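You operate a simulated robot arm through the tools that you are given. There is no shell and no other tool.

Carry out the task below with a simulated two-armed robot. There is one attempt and no reset: what you move stays moved.

Task
Balance the check bench tester to 0.0 ohm on the block marked Check.
Fine: switch it on; lid shut while you balance; then open it and put the block back.
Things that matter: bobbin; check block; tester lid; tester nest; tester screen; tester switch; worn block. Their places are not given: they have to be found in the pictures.

It is judged by the outcome, as a careful person would: the job done as asked, and still so three seconds after it is handed in. It fails if anything else is knocked over, pushed out of place, dropped, spilled or broken. Lids that push on must go on centred and level and be pressed home; caps that screw on are set level and turned clockwise until they are tight.

Robot
Two 7-joint arms with fingered hands on one trunk that stands fixed in place. Base frame: the origin is at the foot of the trunk, x ahead of it, y to its left, z up; the work surface is at about z = 0.8. Units: m, degrees, N and s.
The left shoulder is at [0.059, 0.174, 1.065], the right one opposite. With the tool pointing down near the work surface each hand reaches from about 0.32 to 0.74 m from the base axis, measured 20 degrees to its own side. Payload 3.8 kg a hand.
The TCP of each hand is the grasp point between the finger pads, 0.026 m short of the fingertips. In the tool frame z runs along the fingers and y along their closing line. Largest opening 0.132 m; the body of the gripper starts 0.073 m behind the TCP. The gripper is a hand of 3 fingers: y runs from the thumb to the fingers, the wrist lies at [0, 0, -0.224] in the tool frame, and closing takes about 1.5 s.
Orientation is told as [roll, pitch, yaw] about the base's x, y, z axes, in that order, counted from this pose: with the fingers straight down and closing along the base's y, the tool's x points along the base's -x, its y along +y and its z along -z.

Tools
- The arms move only by the tool step_arm. It takes "left_series", "right_series" or both (then of equal length, played together; a hand with none holds still); each is a list of rows, each an object of numbers (a shift or turn left out is 0, a gripper value left out holds the last): "x", "y", "z": the shift along the tool's x, y, z in units of 150 mm (1.0 is 150 mm); "wx", "wy", "wz": the turn, a rotation vector about the tool's x, y, z in units of 90 degrees (1.0 is 90 degrees). In form: [{"x": .., "y": .., "z": .., "wx": .., "wy": .., "wz": ..}, ...]. A call has 1 to 20 rows; each row is the pose to reach, as a shift and turn from the pose commanded when the call began, along the tool's axes at that moment. "left_fingers" and "right_fingers" are, for a hand that has rows, the opening, from 0 (shut) to 1 (fully open), set as the call begins (left out, the last holds). A call with a number of a shift or a turn outside -1 to 1 is refused whole. A row lasts 0.2 s, in which the tool goes at most 0.05 m and 8.6 degrees; a call with a longer step from one row to the next is refused whole, and so is a gripper value outside its range. A pose out of reach is approached as far as the arm can. The call stops where the force on the tool passes 40 N (or 10 N more than at its start, if that is more) or the arm is blocked; 0.2 s more then pass. The fingers move at their own pace (about 0.108 m/s each) and stop on an object; they squeeze with about 24 N. The grip force told is the motor's: it shows also when the fingers shut on nothing. Time passes only in rows, and 0.2 s behind the last, so rows that repeat a pose let the fingers close. It gives the time, the measured TCP pose, the force on the tool (base axes), the opening and the grip force at its end, in the units of the frame above (readings bear some noise), with the torque about the TCP (base axes, N m) and any sound that the robot's microphone picked up, and new pictures: "views" is both (left out), scene, wrist or none (wrist: the cameras of the hands that moved).
- Cameras (640 x 400 px; columns grow to the right, rows downward): "scene" is now at [0.1775, 0.0329, 0.9797]; the picture's right is [0.38, -0.92, 0.00], its down [0.04, 0.02, -1.00] and it looks along [0.92, 0.38, 0.04] (base axes); focal length 214 px, centre (320, 200). "left" rides on the left gripper at [-0.062, 0.003, -0.092] in its tool frame; the picture's right is [-0.05, -1.00, 0.00], its down [0.83, -0.04, -0.55] and it looks along [0.55, -0.03, 0.83] (tool axes); focal length 230 px, centre (320, 200). "right" rides on the right gripper at [0.062, 0.003, -0.092] in its tool frame; the picture's right is [-0.05, 1.00, 0.00], its down [-0.83, -0.04, -0.56] and it looks along [-0.55, -0.03, 0.83] (tool axes); focal length 230 px, centre (320, 200).
- raise_lower(by): slides the trunk up (or, below 0, down) by that many m; the arms and the scene camera ride with it, the base frame stays. It gives what a move gives, with no picture.
- grasp_type(shape, hand): the hand has 3 fingers and takes this shape, open, in about a second: jaw (thumb against the fingers, like two jaws); tri (thumb and two fingers); tip (a fingertip pinch); poke (one finger out to press); point (the index stretched); flat (the hand flat); cup (the hand cupped); fist (a fist). The gripper value then closes the fingers along that shape, each until it touches; the sizes above hold for jaw. It gives what a move gives, with no picture.
- turn_head(pan, tilt): turns the head with the scene camera to pan (to the left, within 60 degrees either way) and tilt (down, from -29 to 69), counted from straight ahead of the robot. It gives what a move gives, and a new picture of the scene camera.
- point_at(camera, pixels): there is no depth. For up to 12 entries [column, row, z] of the newest picture of that camera ("zoom" is the newest enlarged one), the place [x, y] in the base frame at which the ray of that pixel passes the height z, good to about 0.002 m. It takes no simulated time.
- enlarge(camera, box): a new picture of the part [left, top, right, bottom] of that camera's present view, enlarged. It takes no simulated time.
- sign_off(): hands the job in; it is judged then, once.

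Leave the grippers open and the arms clear of the work at the hand-in unless told otherwise.

The tools are called after "Request:" as name(argument=value, ...) on one line, values as JSON. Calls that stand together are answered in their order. step_arm: Moves the arms, as the interface text tells. Its arguments: {"type":"object","properties":{"left_series":{"type":"array"},"left_fingers":{"type":"number"},"right_series":{"type":"array"},"right_fingers":{"type":"number"},"views":{"type":"string","enum":["both","scene","wrist","none"]}},"required":[]} The other tools are called the same way: raise_lower (by) slides the trunk up or down; grasp_type (shape, hand) gives the hand a shape; turn_head (pan, tilt) turns the head that bears the scene camera; point_at (camera, pixels) gives the place at which the rays of pixels pass given heights; enlarge (camera, box) takes an enlarged picture of a part of a camera's view; sign_off () hands the job in.

At the start:

```text
time_s: 0.0
left_position: [0.3573, 0.3114, 1.079]
left_tcp_rot: [-0.1, 0.0, 0.1]
left_ft_force: [0.1, 0.7, 0.9]
left_torque: [0.02, 0.02, -0.06]
left_width: 0.1316
left_gripper_force: 0.0
left_shape: jaw
right_position: [0.5052, -0.0405, 1.0885]
right_tcp_rot: [0.0, 0.0, 0.0]
right_ft_force: [-0.1, 0.1, 0.4]
right_torque: [0.01, 0.02, -0.03]
right_width: 0.1319
right_gripper_force: 0.0
right_shape: jaw
trunk travel left (down, up): [-0.375, 0.107]
head pan, tilt: [22.4, -2.6]
```

scene: 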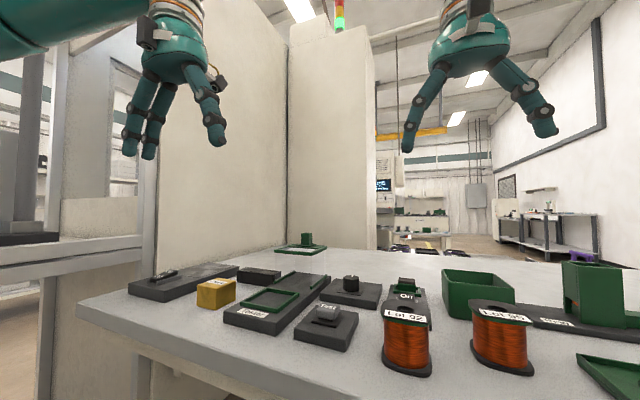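
right: 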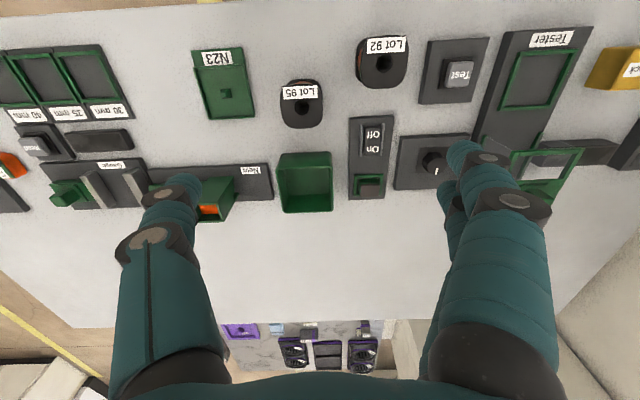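
left: 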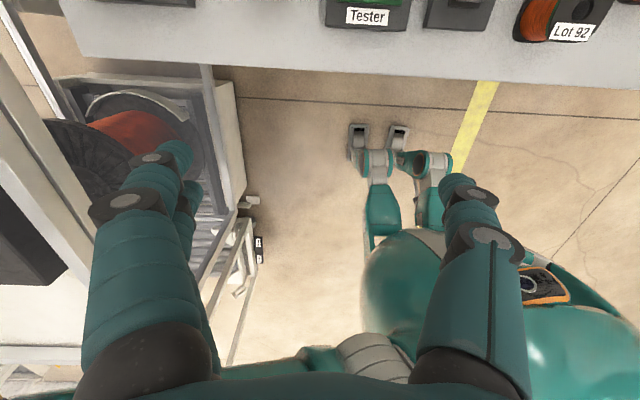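

I see the bench with a tester (labelled "Tester"), a yellow block beside it, a knob, a Test button, and an On/Off switch. First I look closer at the pictures before moving anything.

Request:
enlarge(camera="scene", box=[120, 220, 440, 380])

Request:
enlarge(camera="right", box=[340, 10, 640, 220])

Request:
enlarge(camera="scene", box=[400, 220, 640, 390])

Request:
enlarge(camera="right", box=[0, 30, 340, 230])

```text
2.00 times, centred on (280, 300) of scene
```

zoom: 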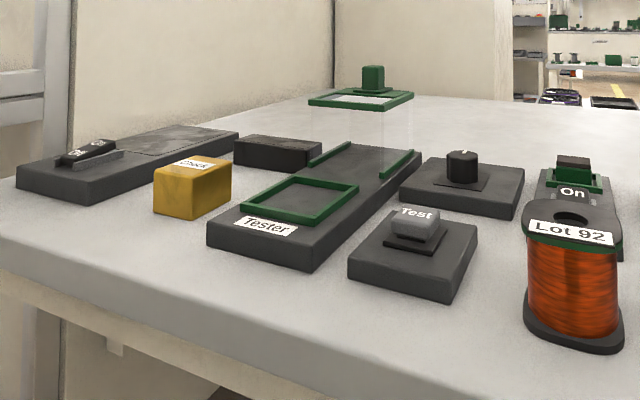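

```text
1.90 times, centred on (490, 115) of right
```

zoom: 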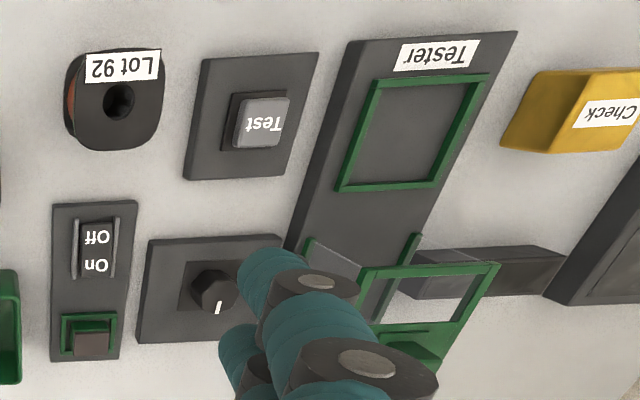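

```text
2.35 times, centred on (520, 305) of scene
```

zoom: 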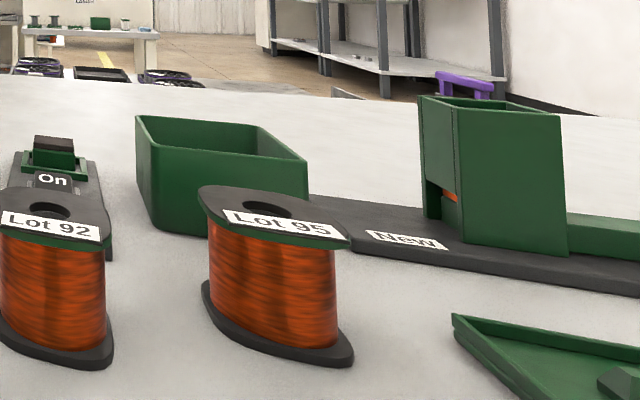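

```text
1.88 times, centred on (170, 130) of right
```

zoom: 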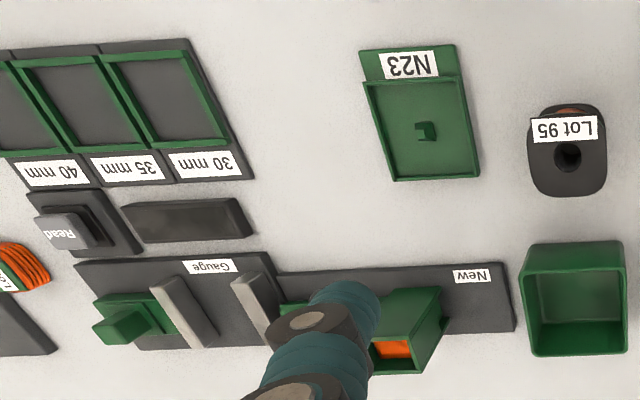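

The tester has a green-framed nest, a raised framed lid behind it on rails, a Test button, a knob and one or two On/Off switches. I turn the head to get a more downward view.

Request:
turn_head(pan=30, tilt=25)

```text
time_s: 0.9
left_position: [0.3563, 0.312, 1.0792]
left_tcp_rot: [0.1, 0.0, 0.2]
left_ft_force: [0.6, -0.4, 0.7]
left_torque: [-0.03, 0.0, -0.03]
left_width: 0.1322
left_gripper_force: 0.1
left_shape: jaw
right_position: [0.5056, -0.0404, 1.0891]
right_tcp_rot: [-0.1, 0.1, 0.1]
right_ft_force: [-0.2, -0.5, -0.2]
right_torque: [0.0, -0.01, -0.01]
right_width: 0.1318
right_gripper_force: 0.1
right_shape: jaw
trunk travel left (down, up): [-0.375, 0.107]
head pan, tilt: [30.0, 25.0]
```

scene: 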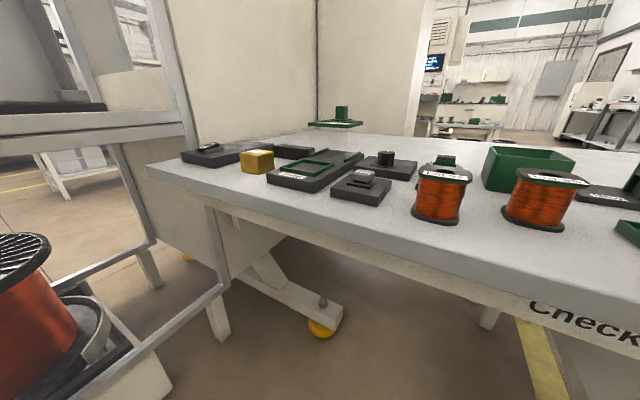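

The camera is low (z≈0.98). I raise the trunk by 0.1 m so that the head sees the bench more from above.

Request:
raise_lower(by=0.1)

Request:
turn_head(pan=28, tilt=18)

```text
time_s: 2.2
left_position: [0.3577, 0.3136, 1.1771]
left_tcp_rot: [0.0, 0.1, 0.1]
left_ft_force: [0.0, -0.4, -0.3]
left_torque: [0.01, 0.01, -0.01]
left_width: 0.1321
left_gripper_force: 0.1
left_shape: jaw
right_position: [0.5047, -0.0388, 1.1868]
right_tcp_rot: [0.0, 0.1, 0.0]
right_ft_force: [0.9, -1.3, -0.8]
right_torque: [-0.01, 0.01, -0.04]
right_width: 0.1319
right_gripper_force: 0.0
right_shape: jaw
trunk travel left (down, up): [-0.475, 0.007]
head pan, tilt: [30.0, 25.0]
```

```text
time_s: 2.9
left_position: [0.3558, 0.311, 1.1782]
left_tcp_rot: [0.1, 0.0, 0.0]
left_ft_force: [-0.1, 0.2, 0.8]
left_torque: [-0.03, -0.01, 0.0]
left_width: 0.1318
left_gripper_force: 0.1
left_shape: jaw
right_position: [0.505, -0.0401, 1.1884]
right_tcp_rot: [-0.1, -0.1, 0.0]
right_ft_force: [0.6, 0.2, -0.4]
right_torque: [-0.05, 0.02, -0.01]
right_width: 0.1318
right_gripper_force: 0.1
right_shape: jaw
trunk travel left (down, up): [-0.475, 0.007]
head pan, tilt: [28.0, 18.0]
```

scene: 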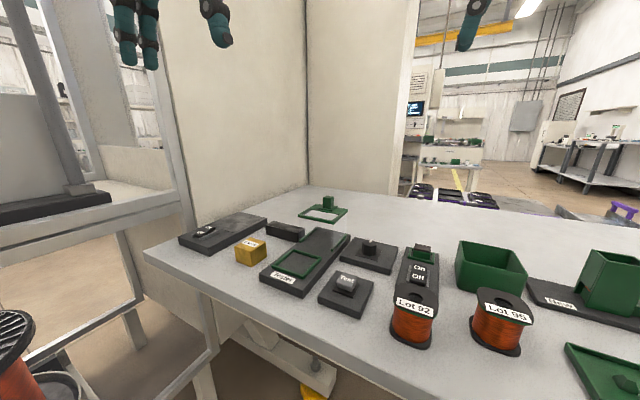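

Request:
enlarge(camera="scene", box=[170, 180, 330, 300])

Request:
enlarge(camera="scene", box=[300, 200, 460, 330])

```text
3.33 times, centred on (250, 240) of scene
```

zoom: 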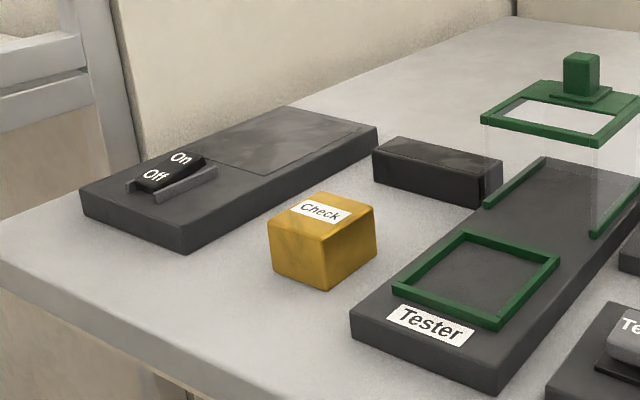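

```text
3.08 times, centred on (380, 265) of scene
```

zoom: 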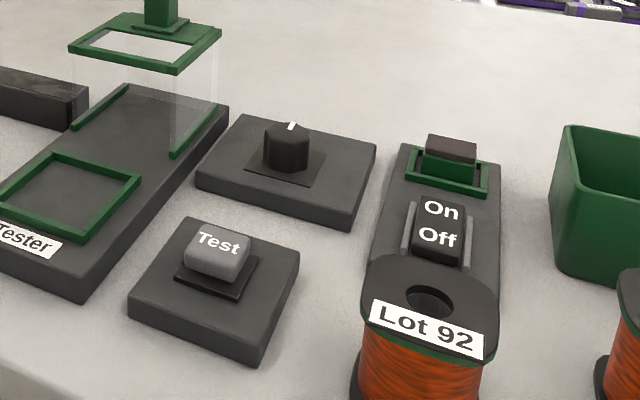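

I get rough positions of the pieces by casting rays at guessed heights.

Request:
point_at(camera="scene", pixels=[[250, 243, 0.845], [250, 265, 0.8], [298, 265, 0.83], [204, 230, 0.835], [285, 240, 0.8], [345, 280, 0.85], [370, 243, 0.86], [417, 272, 0.84], [423, 248, 0.84], [323, 213, 0.9], [328, 205, 0.92]])

Request:
point_at(camera="right", pixels=[[460, 73, 0.85], [537, 80, 0.83], [433, 160, 0.85], [371, 142, 0.84], [367, 185, 0.84], [540, 165, 0.9], [625, 70, 0.845]])

```text
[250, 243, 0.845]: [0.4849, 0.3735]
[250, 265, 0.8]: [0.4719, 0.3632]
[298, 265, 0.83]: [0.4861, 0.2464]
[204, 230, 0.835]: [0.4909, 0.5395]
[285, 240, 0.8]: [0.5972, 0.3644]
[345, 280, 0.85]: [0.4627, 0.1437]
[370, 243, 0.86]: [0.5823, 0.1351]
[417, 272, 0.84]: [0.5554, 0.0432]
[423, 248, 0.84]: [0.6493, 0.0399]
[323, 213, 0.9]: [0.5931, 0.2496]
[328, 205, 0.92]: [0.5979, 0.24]
```

```text
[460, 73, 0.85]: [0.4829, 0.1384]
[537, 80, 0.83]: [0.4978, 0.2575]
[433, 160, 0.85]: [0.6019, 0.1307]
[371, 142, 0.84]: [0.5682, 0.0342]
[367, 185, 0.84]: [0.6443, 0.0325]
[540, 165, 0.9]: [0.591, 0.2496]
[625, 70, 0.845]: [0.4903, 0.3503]
```

I shift the right hand back and left over the tester to use its forward-looking camera, and the left hand a little left to keep clear.

Request:
step_arm(right_series=[{"x": 0.1667, "y": 0.2}, {"x": 0.333, "y": 0.4}, {"x": 0.5, "y": 0.6}, {"x": 0.667, "y": 0.8}, {"x": 0.667, "y": 0.8}], left_series=[{"y": 0.2}, {"y": 0.4}, {"y": 0.6}, {"y": 0.8}, {"y": 0.8}], views="both")

```text
time_s: 4.1
left_position: [0.3576, 0.4315, 1.1771]
left_tcp_rot: [0.0, 0.0, 0.1]
left_ft_force: [-0.5, 0.1, -1.3]
left_torque: [0.01, -0.01, 0.0]
left_width: 0.1318
left_gripper_force: 0.1
left_shape: jaw
right_position: [0.4044, 0.0782, 1.1886]
right_tcp_rot: [0.1, 0.1, 0.0]
right_ft_force: [-0.1, -0.3, -0.3]
right_torque: [0.0, 0.0, -0.01]
right_width: 0.132
right_gripper_force: 0.0
right_shape: jaw
trunk travel left (down, up): [-0.475, 0.007]
head pan, tilt: [28.0, 18.0]
```

scene: 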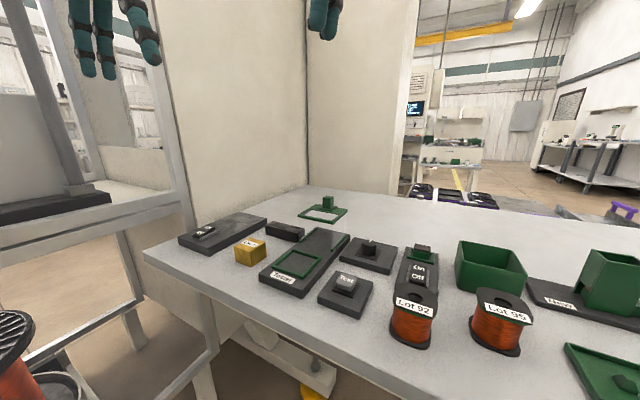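
right: 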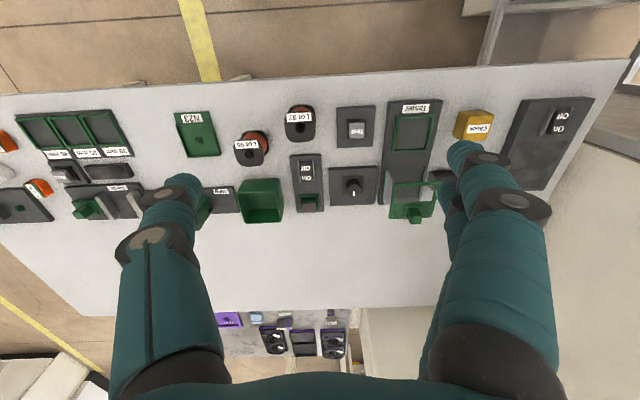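
left: 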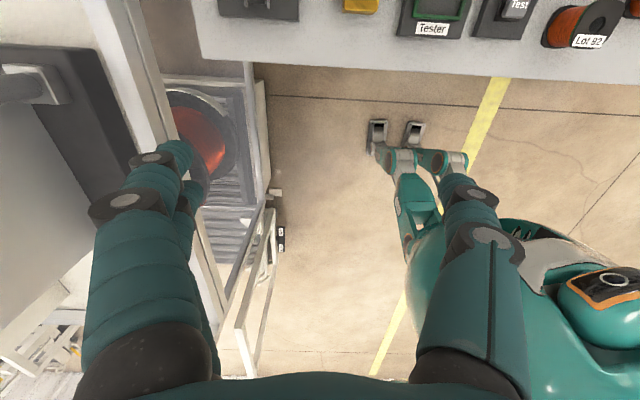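

Request:
enlarge(camera="right", box=[270, 80, 610, 230])

Request:
enlarge(camera="right", box=[0, 90, 300, 240])

Request:
enlarge(camera="right", box=[270, 130, 370, 220])

Request:
enlarge(camera="right", box=[490, 80, 610, 200])

```text
1.88 times, centred on (440, 155) of right
```

zoom: 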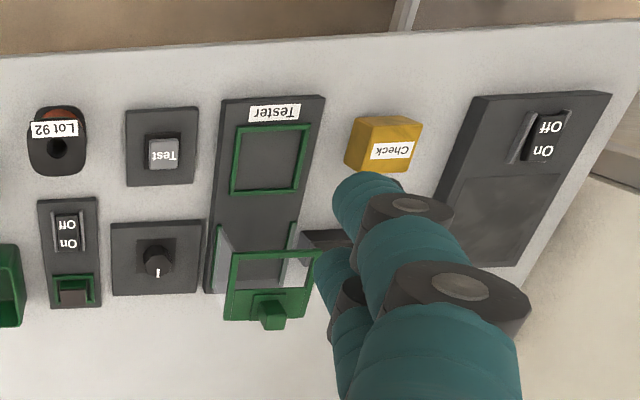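

```text
2.13 times, centred on (150, 165) of right
```

zoom: 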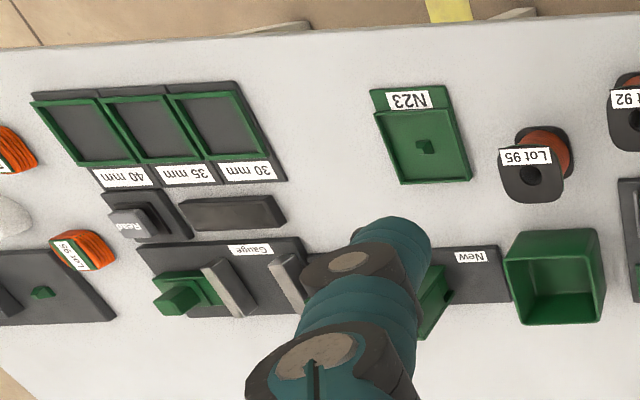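

```text
4.44 times, centred on (320, 175) of right
```

zoom: 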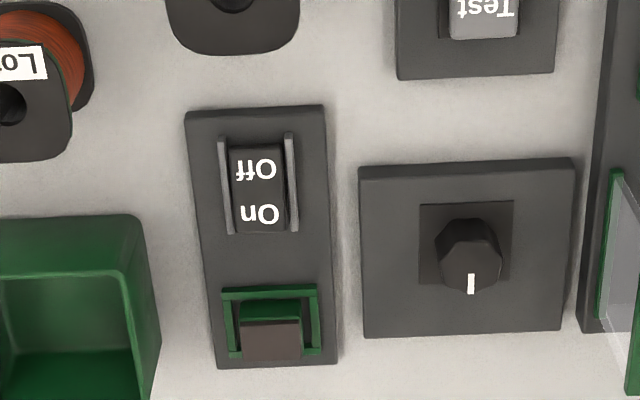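

```text
3.33 times, centred on (550, 140) of right
```

zoom: 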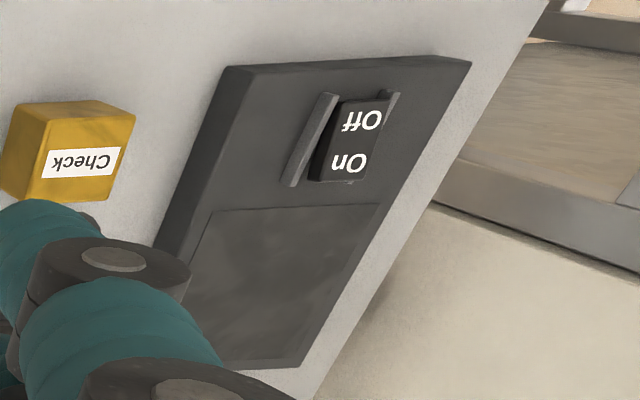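

I see two On/Off switches; I need to know which belongs to the tester. I scan the surroundings with the head: left, then right.

Request:
turn_head(pan=60, tilt=15)

Request:
turn_head(pan=-30, tilt=15)

Request:
turn_head(pan=15, tilt=35)

```text
time_s: 5.1
left_position: [0.3568, 0.4324, 1.1778]
left_tcp_rot: [-0.1, 0.0, 0.0]
left_ft_force: [-0.2, -0.4, -0.4]
left_torque: [-0.01, 0.03, -0.01]
left_width: 0.1316
left_gripper_force: 0.1
left_shape: jaw
right_position: [0.4052, 0.0795, 1.1882]
right_tcp_rot: [0.0, 0.0, 0.0]
right_ft_force: [0.7, 0.7, 0.7]
right_torque: [-0.01, -0.01, -0.05]
right_width: 0.132
right_gripper_force: 0.0
right_shape: jaw
trunk travel left (down, up): [-0.475, 0.007]
head pan, tilt: [60.0, 15.0]
```

scene: 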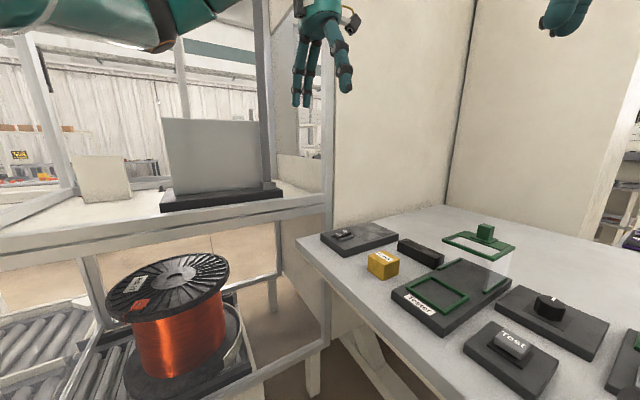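

```text
time_s: 6.8
left_position: [0.3578, 0.4317, 1.1782]
left_tcp_rot: [0.1, 0.0, 0.1]
left_ft_force: [-0.2, 0.6, 0.1]
left_torque: [-0.05, 0.0, 0.01]
left_width: 0.1319
left_gripper_force: 0.0
left_shape: jaw
right_position: [0.4042, 0.0805, 1.1897]
right_tcp_rot: [0.0, 0.0, 0.1]
right_ft_force: [0.5, -0.6, -0.2]
right_torque: [0.01, 0.01, 0.01]
right_width: 0.1317
right_gripper_force: 0.0
right_shape: jaw
trunk travel left (down, up): [-0.475, 0.007]
head pan, tilt: [-30.0, 15.0]
```

scene: 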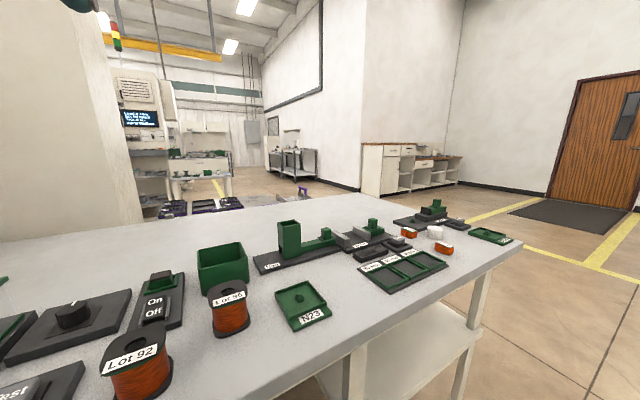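

```text
time_s: 7.9
left_position: [0.3575, 0.4321, 1.1772]
left_tcp_rot: [0.0, 0.0, 0.2]
left_ft_force: [-0.2, -0.1, -0.5]
left_torque: [-0.02, 0.02, 0.01]
left_width: 0.132
left_gripper_force: 0.1
left_shape: jaw
right_position: [0.4045, 0.0801, 1.1893]
right_tcp_rot: [0.0, 0.0, 0.1]
right_ft_force: [0.1, -0.8, -0.8]
right_torque: [0.0, -0.04, -0.01]
right_width: 0.1318
right_gripper_force: 0.1
right_shape: jaw
trunk travel left (down, up): [-0.475, 0.007]
head pan, tilt: [15.0, 35.0]
```

scene: 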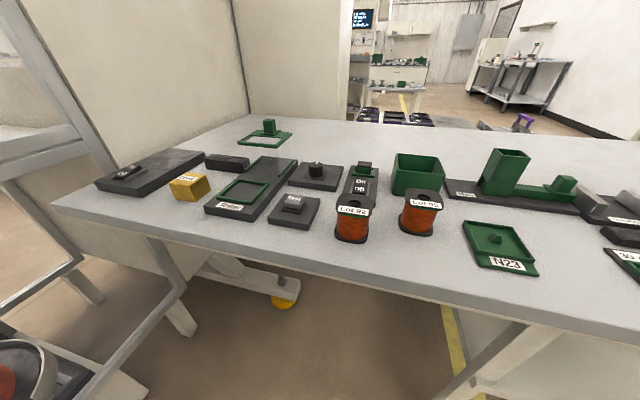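

Nothing else relevant elsewhere. I look closer at the right switch unit and at the dark box by the rails.

Request:
enlarge(camera="scene", box=[320, 150, 400, 210])

Request:
enlarge(camera="scene", box=[90, 140, 210, 215])

Request:
enlarge(camera="scene", box=[180, 105, 340, 225])

```text
6.67 times, centred on (360, 180) of scene
```

zoom: 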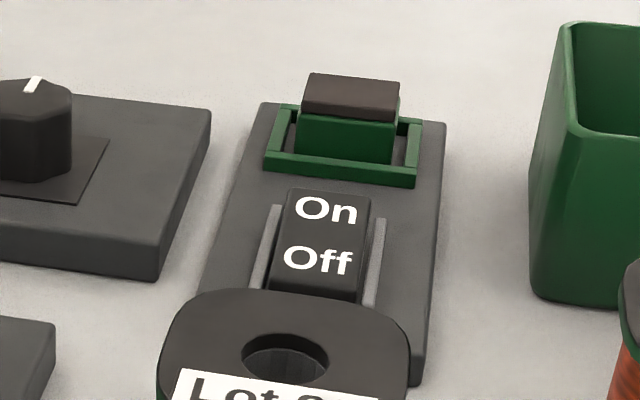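

```text
5.33 times, centred on (150, 178) of scene
```

zoom: 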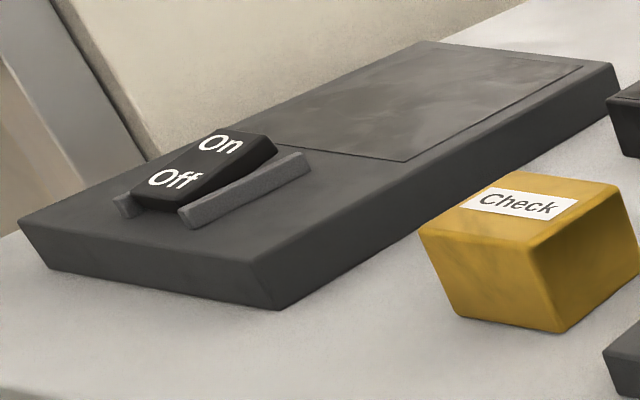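

```text
3.33 times, centred on (260, 165) of scene
```

zoom: 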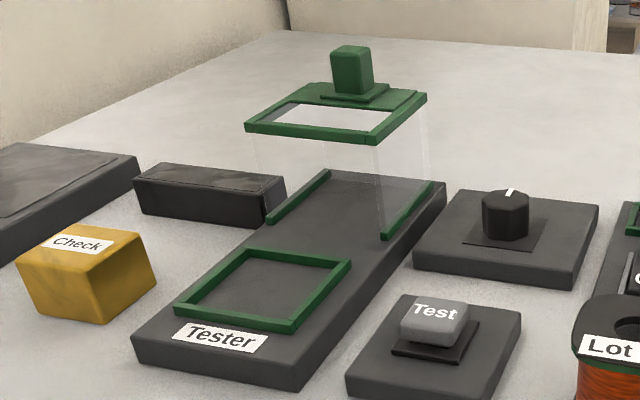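

Next I lower the right hand over the right switch unit for a close look (well above everything).

Request:
step_arm(right_series=[{"x": -0.1, "y": -0.05, "z": 0.25}, {"x": -0.2, "y": -0.1, "z": 0.5}, {"x": -0.3, "y": -0.15, "z": 0.75}, {"x": -0.4, "y": -0.2, "z": 1.0}, {"x": -0.4, "y": -0.2, "z": 1.0}], views="wrist")

```text
time_s: 9.1
left_position: [0.3564, 0.4321, 1.1779]
left_tcp_rot: [0.0, -0.1, 0.0]
left_ft_force: [-0.6, 0.3, 0.2]
left_torque: [-0.02, -0.03, -0.01]
left_width: 0.132
left_gripper_force: 0.1
left_shape: jaw
right_position: [0.4653, 0.0506, 1.0398]
right_tcp_rot: [0.0, -0.1, 0.0]
right_ft_force: [0.1, 0.4, 0.0]
right_torque: [0.02, -0.04, 0.04]
right_width: 0.1322
right_gripper_force: 0.2
right_shape: jaw
trunk travel left (down, up): [-0.475, 0.007]
head pan, tilt: [15.0, 35.0]
```

right: 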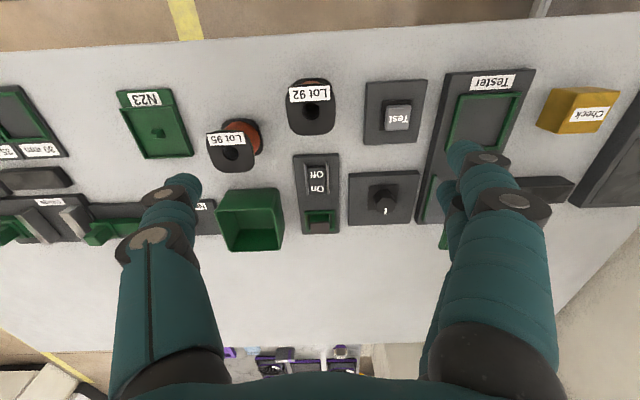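

Request:
enlarge(camera="right", box=[285, 145, 365, 245])

Request:
enlarge(camera="right", box=[480, 70, 640, 220])

```text
4.00 times, centred on (325, 195) of right
```

zoom: 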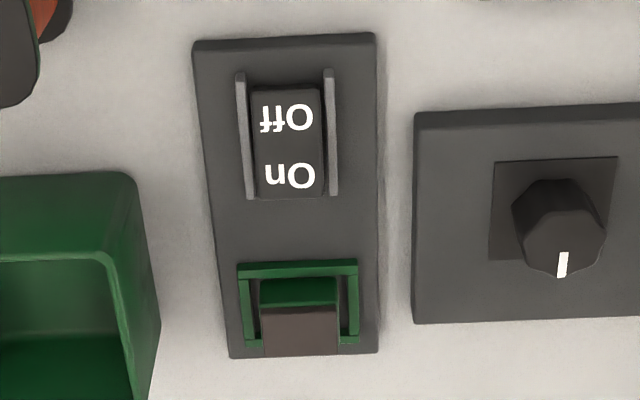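

```text
2.67 times, centred on (560, 145) of right
```

zoom: 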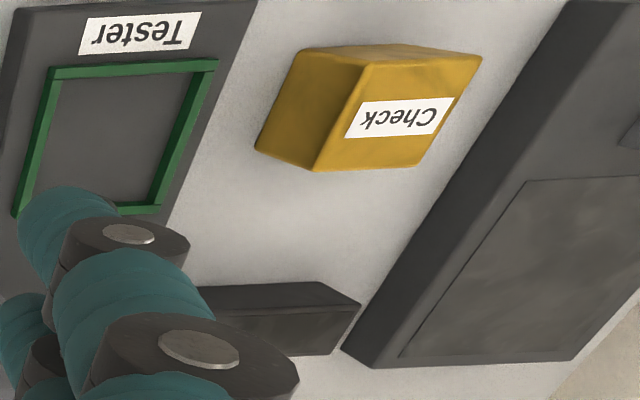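

I compare with the devices at the right end of the bench for design hints about switches.

Request:
turn_head(pan=-25, tilt=25)

Request:
enlarge(camera="scene", box=[240, 140, 520, 300])

Request:
enlarge(camera="scene", box=[90, 40, 250, 170])

```text
time_s: 10.1
left_position: [0.3578, 0.4327, 1.1781]
left_tcp_rot: [0.0, 0.0, 0.1]
left_ft_force: [-0.2, 0.5, 0.1]
left_torque: [0.05, -0.02, -0.02]
left_width: 0.1321
left_gripper_force: 0.0
left_shape: jaw
right_position: [0.4651, 0.0499, 1.0391]
right_tcp_rot: [-0.1, 0.0, 0.1]
right_ft_force: [-0.6, 0.3, -0.5]
right_torque: [-0.05, -0.02, 0.01]
right_width: 0.1318
right_gripper_force: 0.1
right_shape: jaw
trunk travel left (down, up): [-0.475, 0.007]
head pan, tilt: [-25.0, 25.0]
```

scene: 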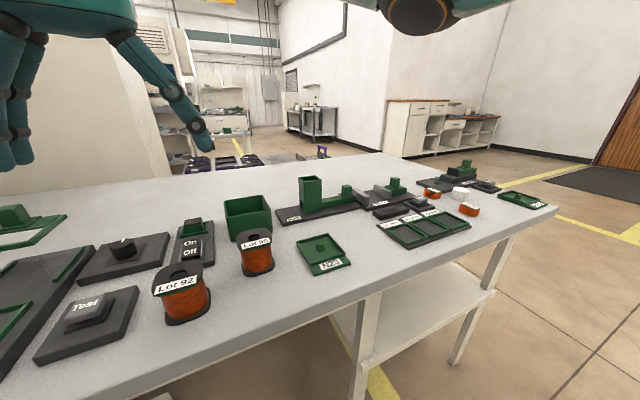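

```text
2.29 times, centred on (380, 220) of scene
```

zoom: 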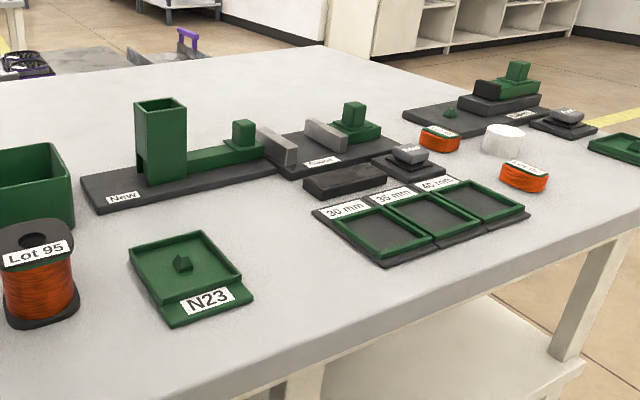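

```text
3.08 times, centred on (170, 105) of scene
```

zoom: 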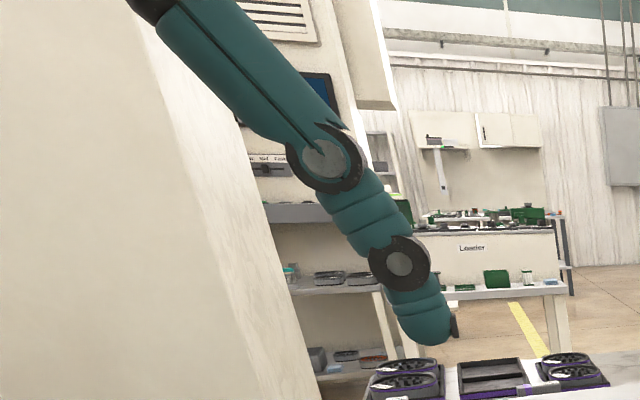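

The gauge station has the same kind of low dark box, so the dark box by the tester rails is most likely the tester screen. Now I bring the right hand over the tester for a clear close view of lid, nest and screen.

Request:
step_arm(right_series=[{"x": 0.03, "y": 0.25, "z": -0.1}, {"x": 0.06, "y": 0.5, "z": -0.2}, {"x": 0.09, "y": 0.75, "z": -0.3}, {"x": 0.1, "y": 1.0, "z": -0.35}, {"x": 0.1, "y": 1.0, "z": -0.35}], left_series=[{"y": 0.1}, {"y": 0.2}, {"y": 0.4}, {"y": 0.5}, {"y": 0.5}], views="wrist")

Request:
turn_head(pan=30, tilt=30)

```text
time_s: 11.3
left_position: [0.3574, 0.5067, 1.1783]
left_tcp_rot: [-0.1, 0.0, 0.1]
left_ft_force: [0.1, 0.9, 0.0]
left_torque: [0.01, 0.04, -0.04]
left_width: 0.1319
left_gripper_force: 0.0
left_shape: jaw
right_position: [0.4537, 0.1995, 1.0907]
right_tcp_rot: [0.1, 0.0, 0.1]
right_ft_force: [-0.4, 0.9, 0.5]
right_torque: [0.0, 0.02, 0.0]
right_width: 0.1321
right_gripper_force: 0.1
right_shape: jaw
trunk travel left (down, up): [-0.475, 0.007]
head pan, tilt: [-25.0, 25.0]
```

right: 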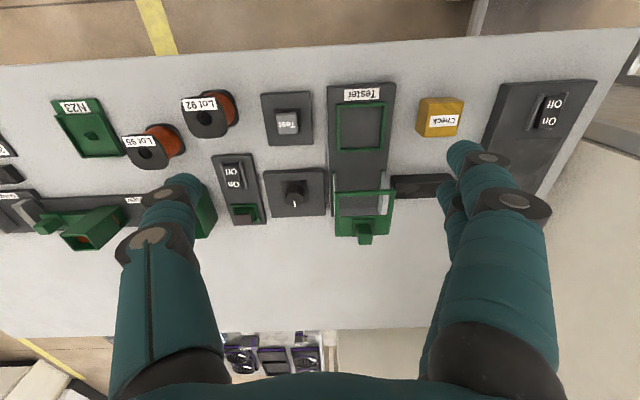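
left: 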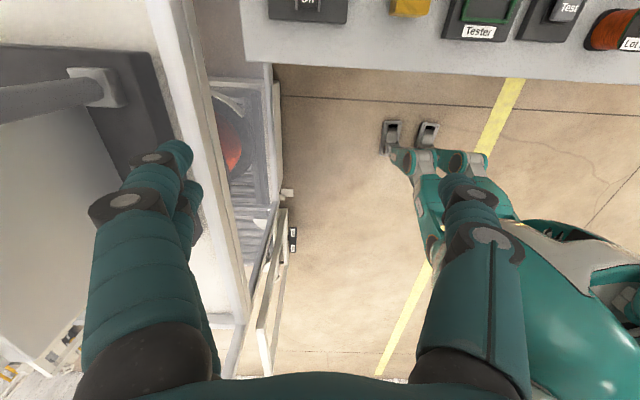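

```text
time_s: 12.6
left_position: [0.3574, 0.5067, 1.1775]
left_tcp_rot: [0.0, 0.0, 0.1]
left_ft_force: [-0.1, 0.0, 0.9]
left_torque: [0.02, 0.0, 0.02]
left_width: 0.132
left_gripper_force: 0.0
left_shape: jaw
right_position: [0.4509, 0.1997, 1.0896]
right_tcp_rot: [0.1, 0.0, 0.0]
right_ft_force: [0.5, -0.3, -0.2]
right_torque: [-0.01, 0.03, 0.0]
right_width: 0.1319
right_gripper_force: 0.0
right_shape: jaw
trunk travel left (down, up): [-0.475, 0.007]
head pan, tilt: [30.0, 30.0]
```

scene: 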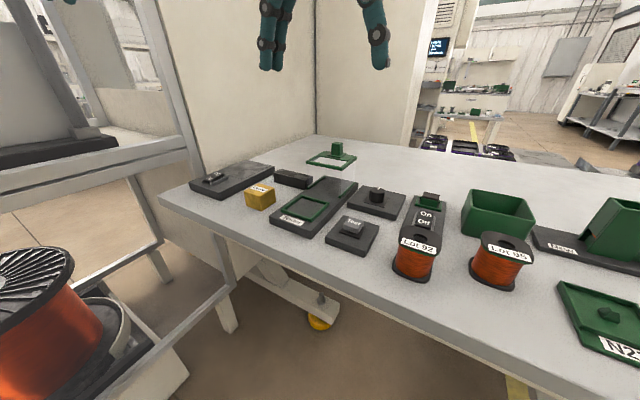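

Request:
enlarge(camera="right", box=[320, 75, 480, 255])

Request:
enlarge(camera="scene", box=[260, 130, 360, 245])

Request:
enlarge(camera="right", box=[200, 140, 330, 240])

```text
2.22 times, centred on (400, 165) of right
```

zoom: 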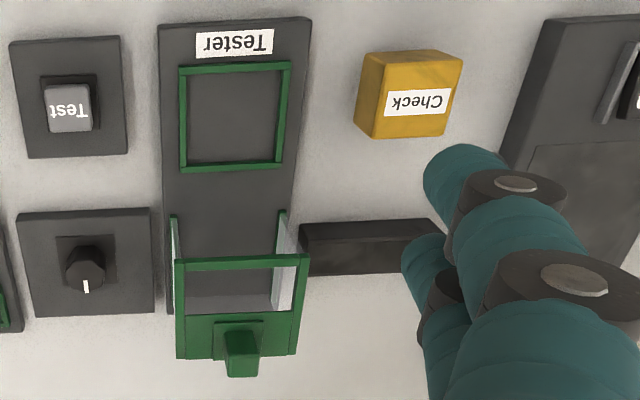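

```text
3.48 times, centred on (310, 188) of scene
```

zoom: 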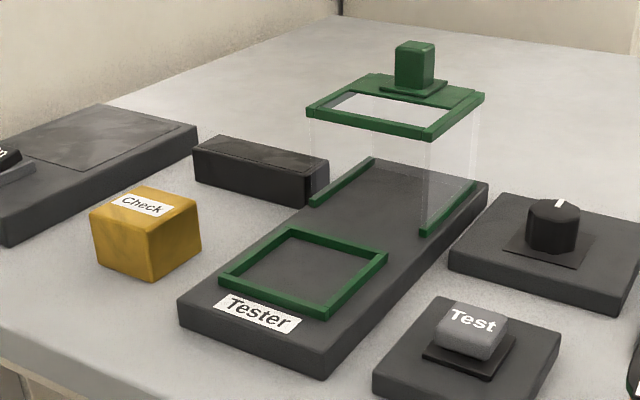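

```text
4.00 times, centred on (265, 190) of right
```

zoom: 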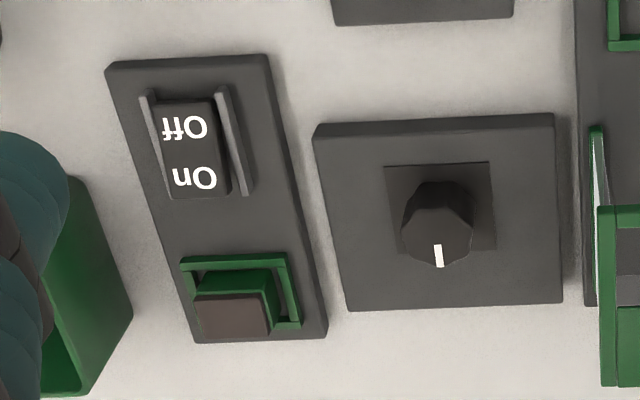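

I triangulate heights by casting the same features from both cameras: the Check label, lid handle top, Test button, and the nest corners.

Request:
point_at(camera="right", pixels=[[444.1, 120.9, 0.84], [444.1, 120.9, 0.86], [364.5, 233, 0.92], [364.5, 233, 0.96], [288, 122, 0.83], [288, 122, 0.86], [338.5, 104.5, 0.83], [387, 103, 0.83], [339, 150, 0.83], [383, 148, 0.83]])

Request:
point_at(camera="scene", pixels=[[258.9, 189.4, 0.84], [258.9, 189.4, 0.86], [337, 143, 0.92], [337, 143, 0.96], [354, 222, 0.83], [354, 222, 0.86], [281.5, 211, 0.83], [312, 220, 0.83], [302, 196, 0.83], [328, 204, 0.83]])

```text
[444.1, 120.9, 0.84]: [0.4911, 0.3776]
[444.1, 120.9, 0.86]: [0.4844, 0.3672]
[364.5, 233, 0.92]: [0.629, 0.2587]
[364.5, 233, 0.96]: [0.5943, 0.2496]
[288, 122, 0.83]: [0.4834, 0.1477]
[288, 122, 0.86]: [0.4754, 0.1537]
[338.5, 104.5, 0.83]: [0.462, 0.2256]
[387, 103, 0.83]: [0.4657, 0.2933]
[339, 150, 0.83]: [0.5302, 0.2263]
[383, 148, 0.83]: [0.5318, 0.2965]
```

```text
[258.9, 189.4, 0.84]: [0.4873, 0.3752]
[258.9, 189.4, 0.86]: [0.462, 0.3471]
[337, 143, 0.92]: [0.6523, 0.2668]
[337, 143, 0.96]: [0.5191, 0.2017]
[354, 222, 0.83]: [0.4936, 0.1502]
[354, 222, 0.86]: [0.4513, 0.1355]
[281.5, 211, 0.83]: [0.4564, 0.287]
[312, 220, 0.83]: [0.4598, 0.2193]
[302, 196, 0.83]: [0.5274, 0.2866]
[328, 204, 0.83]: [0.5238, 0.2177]
```

Request:
enlarge(camera="scene", box=[185, 155, 315, 215])

Request:
enlarge(camera="right", box=[385, 165, 455, 215])

Request:
enlarge(camera="scene", box=[400, 180, 450, 240])

```text
4.92 times, centred on (250, 185) of scene
```

zoom: 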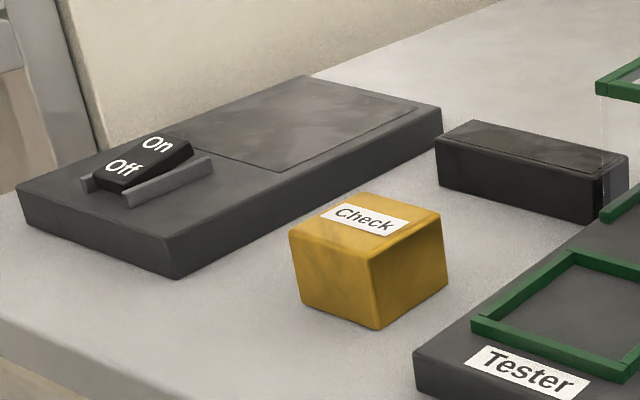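

```text
8.00 times, centred on (420, 190) of right
```

zoom: 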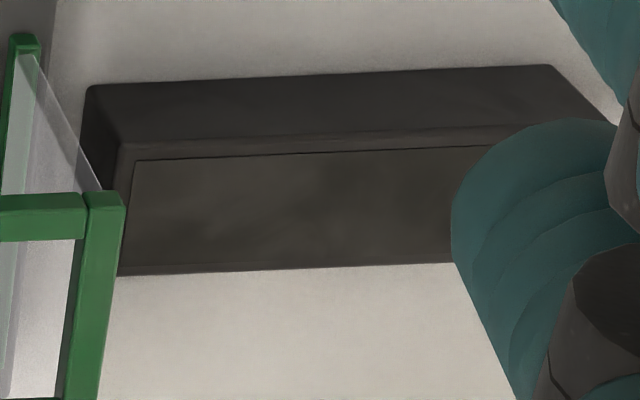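

```text
6.67 times, centred on (425, 210) of scene
```

zoom: 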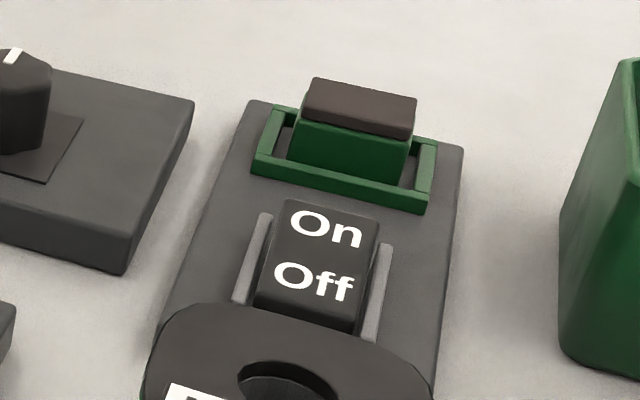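

The dark box has an inset screen on top. The right switch plate sits next to the knob and Test plates (controls of the tester), so I'll try that one first, watching the screen. I move the right hand above it and form the poke shape.

Request:
step_arm(right_series=[{"x": -0.1, "y": -0.25}, {"x": -0.2, "y": -0.5}, {"x": -0.35, "y": -0.75}, {"x": -0.45, "y": -1.0}, {"x": -0.45, "y": -1.0}], views="none")

Request:
grasp_type(shape="poke", hand="right")

Request:
step_arm(right_series=[{"z": 0.05}, {"z": 0.05}], views="both")

```text
time_s: 13.8
left_position: [0.3568, 0.5079, 1.1776]
left_tcp_rot: [-0.1, -0.1, 0.1]
left_ft_force: [0.1, 0.6, 0.2]
left_torque: [0.02, 0.0, -0.01]
left_width: 0.1319
left_gripper_force: 0.0
left_shape: jaw
right_position: [0.5172, 0.0502, 1.0908]
right_tcp_rot: [0.1, 0.0, 0.0]
right_ft_force: [-0.9, -1.0, -0.2]
right_torque: [-0.03, 0.01, 0.0]
right_width: 0.1319
right_gripper_force: 0.1
right_shape: jaw
trunk travel left (down, up): [-0.475, 0.007]
head pan, tilt: [30.0, 30.0]
```

```text
time_s: 14.7
left_position: [0.3571, 0.508, 1.1761]
left_tcp_rot: [0.1, -0.1, 0.2]
left_ft_force: [0.1, 0.7, 0.8]
left_torque: [-0.01, -0.06, 0.0]
left_width: 0.1322
left_gripper_force: 0.1
left_shape: jaw
right_position: [0.5174, 0.0505, 1.092]
right_tcp_rot: [0.0, 0.0, 0.0]
right_ft_force: [0.0, 0.2, -0.4]
right_torque: [0.02, -0.02, 0.01]
right_width: 0.0
right_gripper_force: 0.0
right_shape: poke
trunk travel left (down, up): [-0.475, 0.007]
head pan, tilt: [30.0, 30.0]
```

```text
time_s: 15.3
left_position: [0.3568, 0.5078, 1.1782]
left_tcp_rot: [0.0, 0.1, 0.1]
left_ft_force: [-0.2, 0.1, 0.0]
left_torque: [-0.01, 0.02, 0.02]
left_width: 0.1318
left_gripper_force: 0.1
left_shape: jaw
right_position: [0.5176, 0.0511, 1.0837]
right_tcp_rot: [0.0, -0.2, -0.1]
right_ft_force: [0.4, -1.0, 0.3]
right_torque: [-0.01, 0.01, -0.05]
right_width: 0.0
right_gripper_force: 0.1
right_shape: poke
trunk travel left (down, up): [-0.475, 0.007]
head pan, tilt: [30.0, 30.0]
```

scene: 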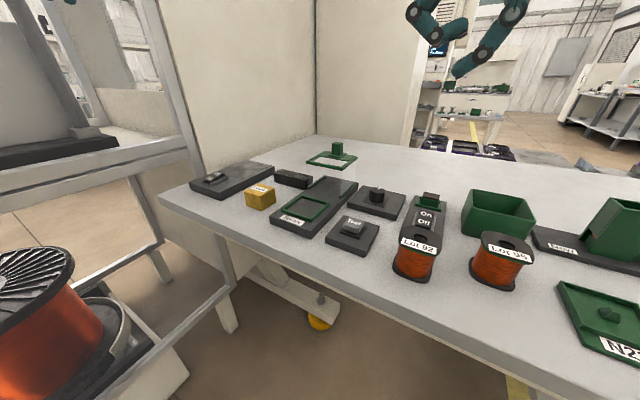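
right: 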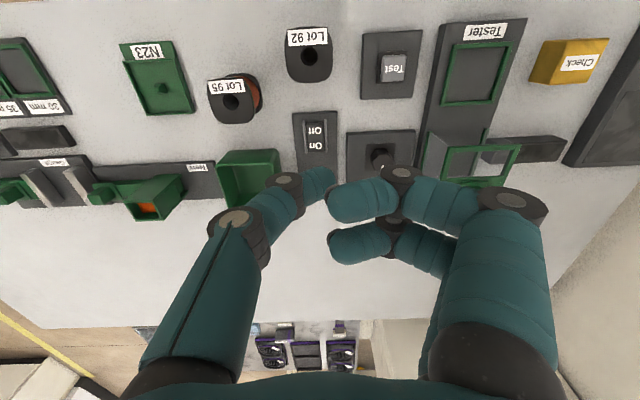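

The thumb sticks out along the TCP axis with the other fingers curled. I zoom on the tip and locate the rocker.

Request:
enlarge(camera="right", box=[270, 100, 370, 220])

Request:
point_at(camera="right", pixels=[[316, 145, 0.83], [316, 145, 0.84], [316, 145, 0.85], [315, 130, 0.83], [315, 130, 0.84], [315, 130, 0.85]])

Request:
point_at(camera="scene", pixels=[[426, 214.5, 0.83], [426, 214.5, 0.84], [426, 214.5, 0.85], [424, 222, 0.83], [424, 222, 0.84], [424, 222, 0.85]])

```text
3.33 times, centred on (320, 160) of right
```

zoom: 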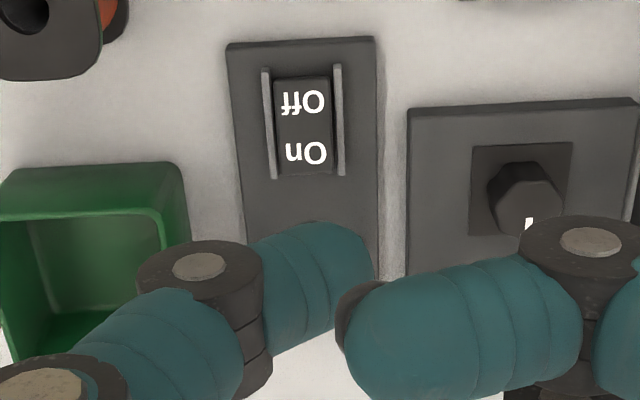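

```text
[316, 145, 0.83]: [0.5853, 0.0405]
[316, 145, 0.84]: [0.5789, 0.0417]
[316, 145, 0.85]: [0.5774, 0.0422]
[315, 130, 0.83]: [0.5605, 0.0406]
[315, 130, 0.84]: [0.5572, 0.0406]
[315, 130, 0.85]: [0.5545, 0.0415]
```

```text
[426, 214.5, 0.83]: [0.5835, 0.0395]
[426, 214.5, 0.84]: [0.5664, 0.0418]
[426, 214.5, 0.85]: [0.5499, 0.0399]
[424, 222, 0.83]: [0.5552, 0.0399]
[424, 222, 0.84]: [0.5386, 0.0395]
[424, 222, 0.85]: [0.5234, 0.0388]
```

I want to see the poke hand's profile from the side, so I aim the head camera at it.

Request:
turn_head(pan=5, tilt=8)

Request:
enlarge(camera="scene", box=[200, 60, 440, 260])

```text
time_s: 16.2
left_position: [0.3578, 0.5061, 1.1791]
left_tcp_rot: [0.0, 0.0, 0.2]
left_ft_force: [-0.4, -1.2, -0.2]
left_torque: [0.01, 0.01, 0.02]
left_width: 0.1321
left_gripper_force: 0.0
left_shape: jaw
right_position: [0.517, 0.0506, 1.0846]
right_tcp_rot: [0.0, -0.1, -0.1]
right_ft_force: [0.0, -0.9, 0.0]
right_torque: [0.0, 0.03, 0.04]
right_width: 0.0
right_gripper_force: 0.1
right_shape: poke
trunk travel left (down, up): [-0.475, 0.007]
head pan, tilt: [5.0, 8.0]
```

scene: 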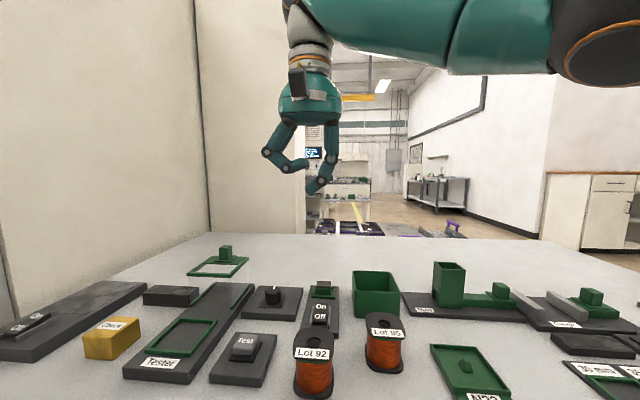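

```text
2.00 times, centred on (320, 160) of scene
```

zoom: 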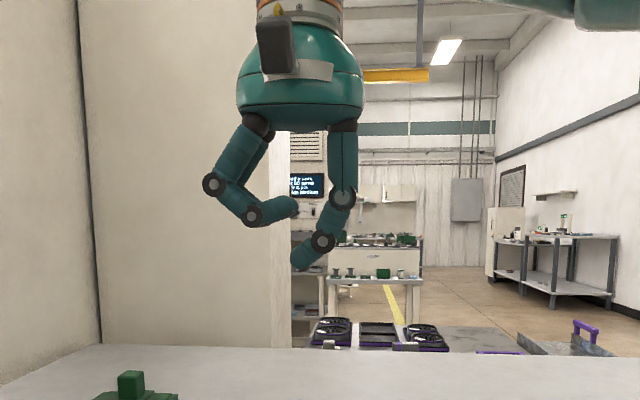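

Request:
point_at(camera="scene", pixels=[[309, 191, 1.055], [309, 191, 1.06], [310, 189, 1.06]])

Request:
point_at(camera="right", pixels=[[322, 181, 1.058], [319, 184, 1.058], [327, 180, 1.058]])

```text
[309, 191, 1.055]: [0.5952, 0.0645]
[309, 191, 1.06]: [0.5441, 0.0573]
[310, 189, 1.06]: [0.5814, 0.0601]
```

```text
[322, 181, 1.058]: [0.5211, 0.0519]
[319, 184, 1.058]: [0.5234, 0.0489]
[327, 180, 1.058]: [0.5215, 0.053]
```

Tip is on the TCP axis. I go to above the "On" end of the rocker at about (0.588, 0.040), TCP z 0.934.

Request:
step_arm(right_series=[{"x": -0.23, "y": -0.04}, {"x": -0.46, "y": -0.078, "z": 0.1}, {"x": -0.46, "y": -0.078, "z": 0.4}, {"x": -0.46, "y": -0.078, "z": 0.7}, {"x": -0.46, "y": -0.078, "z": 1.0}, {"x": -0.46, "y": -0.078, "z": 1.0}], views="both")

Request:
enlarge(camera="right", box=[270, 80, 390, 220])

Request:
enlarge(camera="scene", box=[240, 210, 400, 350])

```text
time_s: 17.6
left_position: [0.3562, 0.5056, 1.1781]
left_tcp_rot: [0.1, -0.1, 0.2]
left_ft_force: [0.1, -0.6, 1.0]
left_torque: [-0.06, 0.01, -0.01]
left_width: 0.1318
left_gripper_force: 0.1
left_shape: jaw
right_position: [0.586, 0.0372, 0.934]
right_tcp_rot: [0.0, -0.1, 0.0]
right_ft_force: [0.4, 0.0, 0.1]
right_torque: [-0.01, -0.01, -0.01]
right_width: 0.0002
right_gripper_force: 0.0
right_shape: poke
right hand out of reach, approached as far as the arm can: row 2
trunk travel left (down, up): [-0.475, 0.007]
head pan, tilt: [5.0, 8.0]
```

scene: 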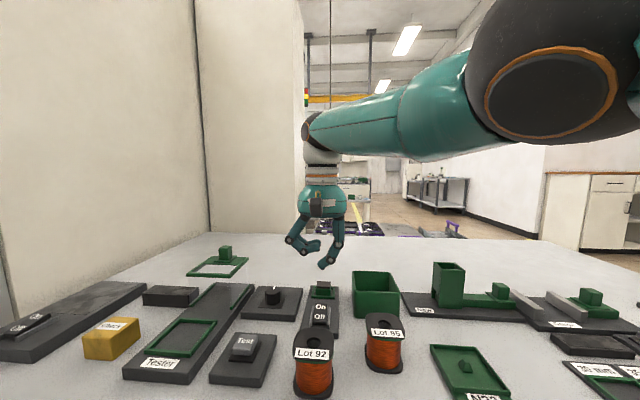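
right: 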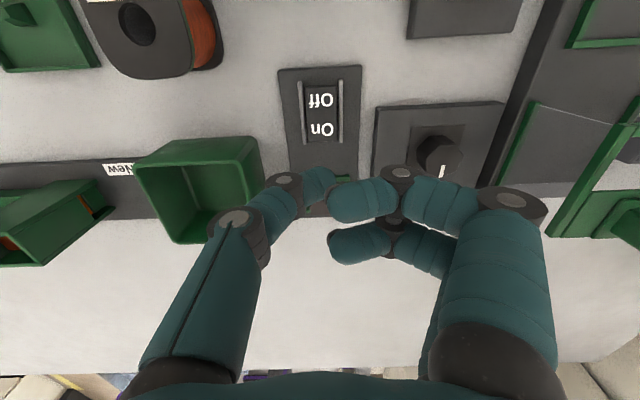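

```text
2.86 times, centred on (330, 150) of right
```

zoom: 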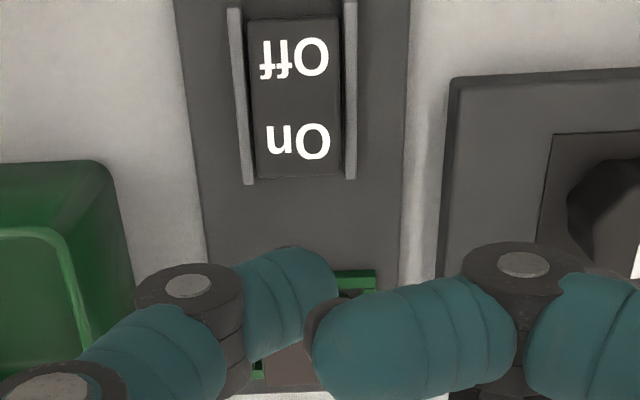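

```text
2.86 times, centred on (320, 280) of scene
```

zoom: 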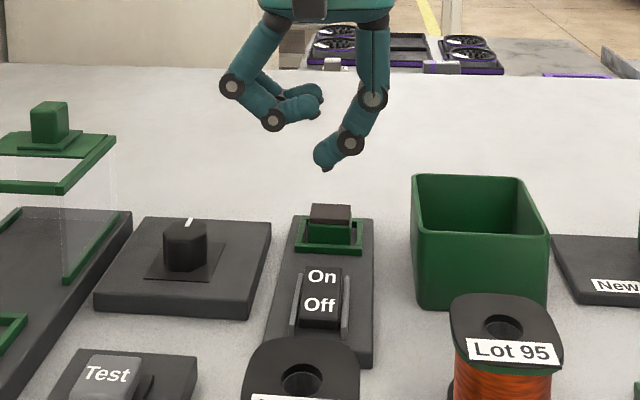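

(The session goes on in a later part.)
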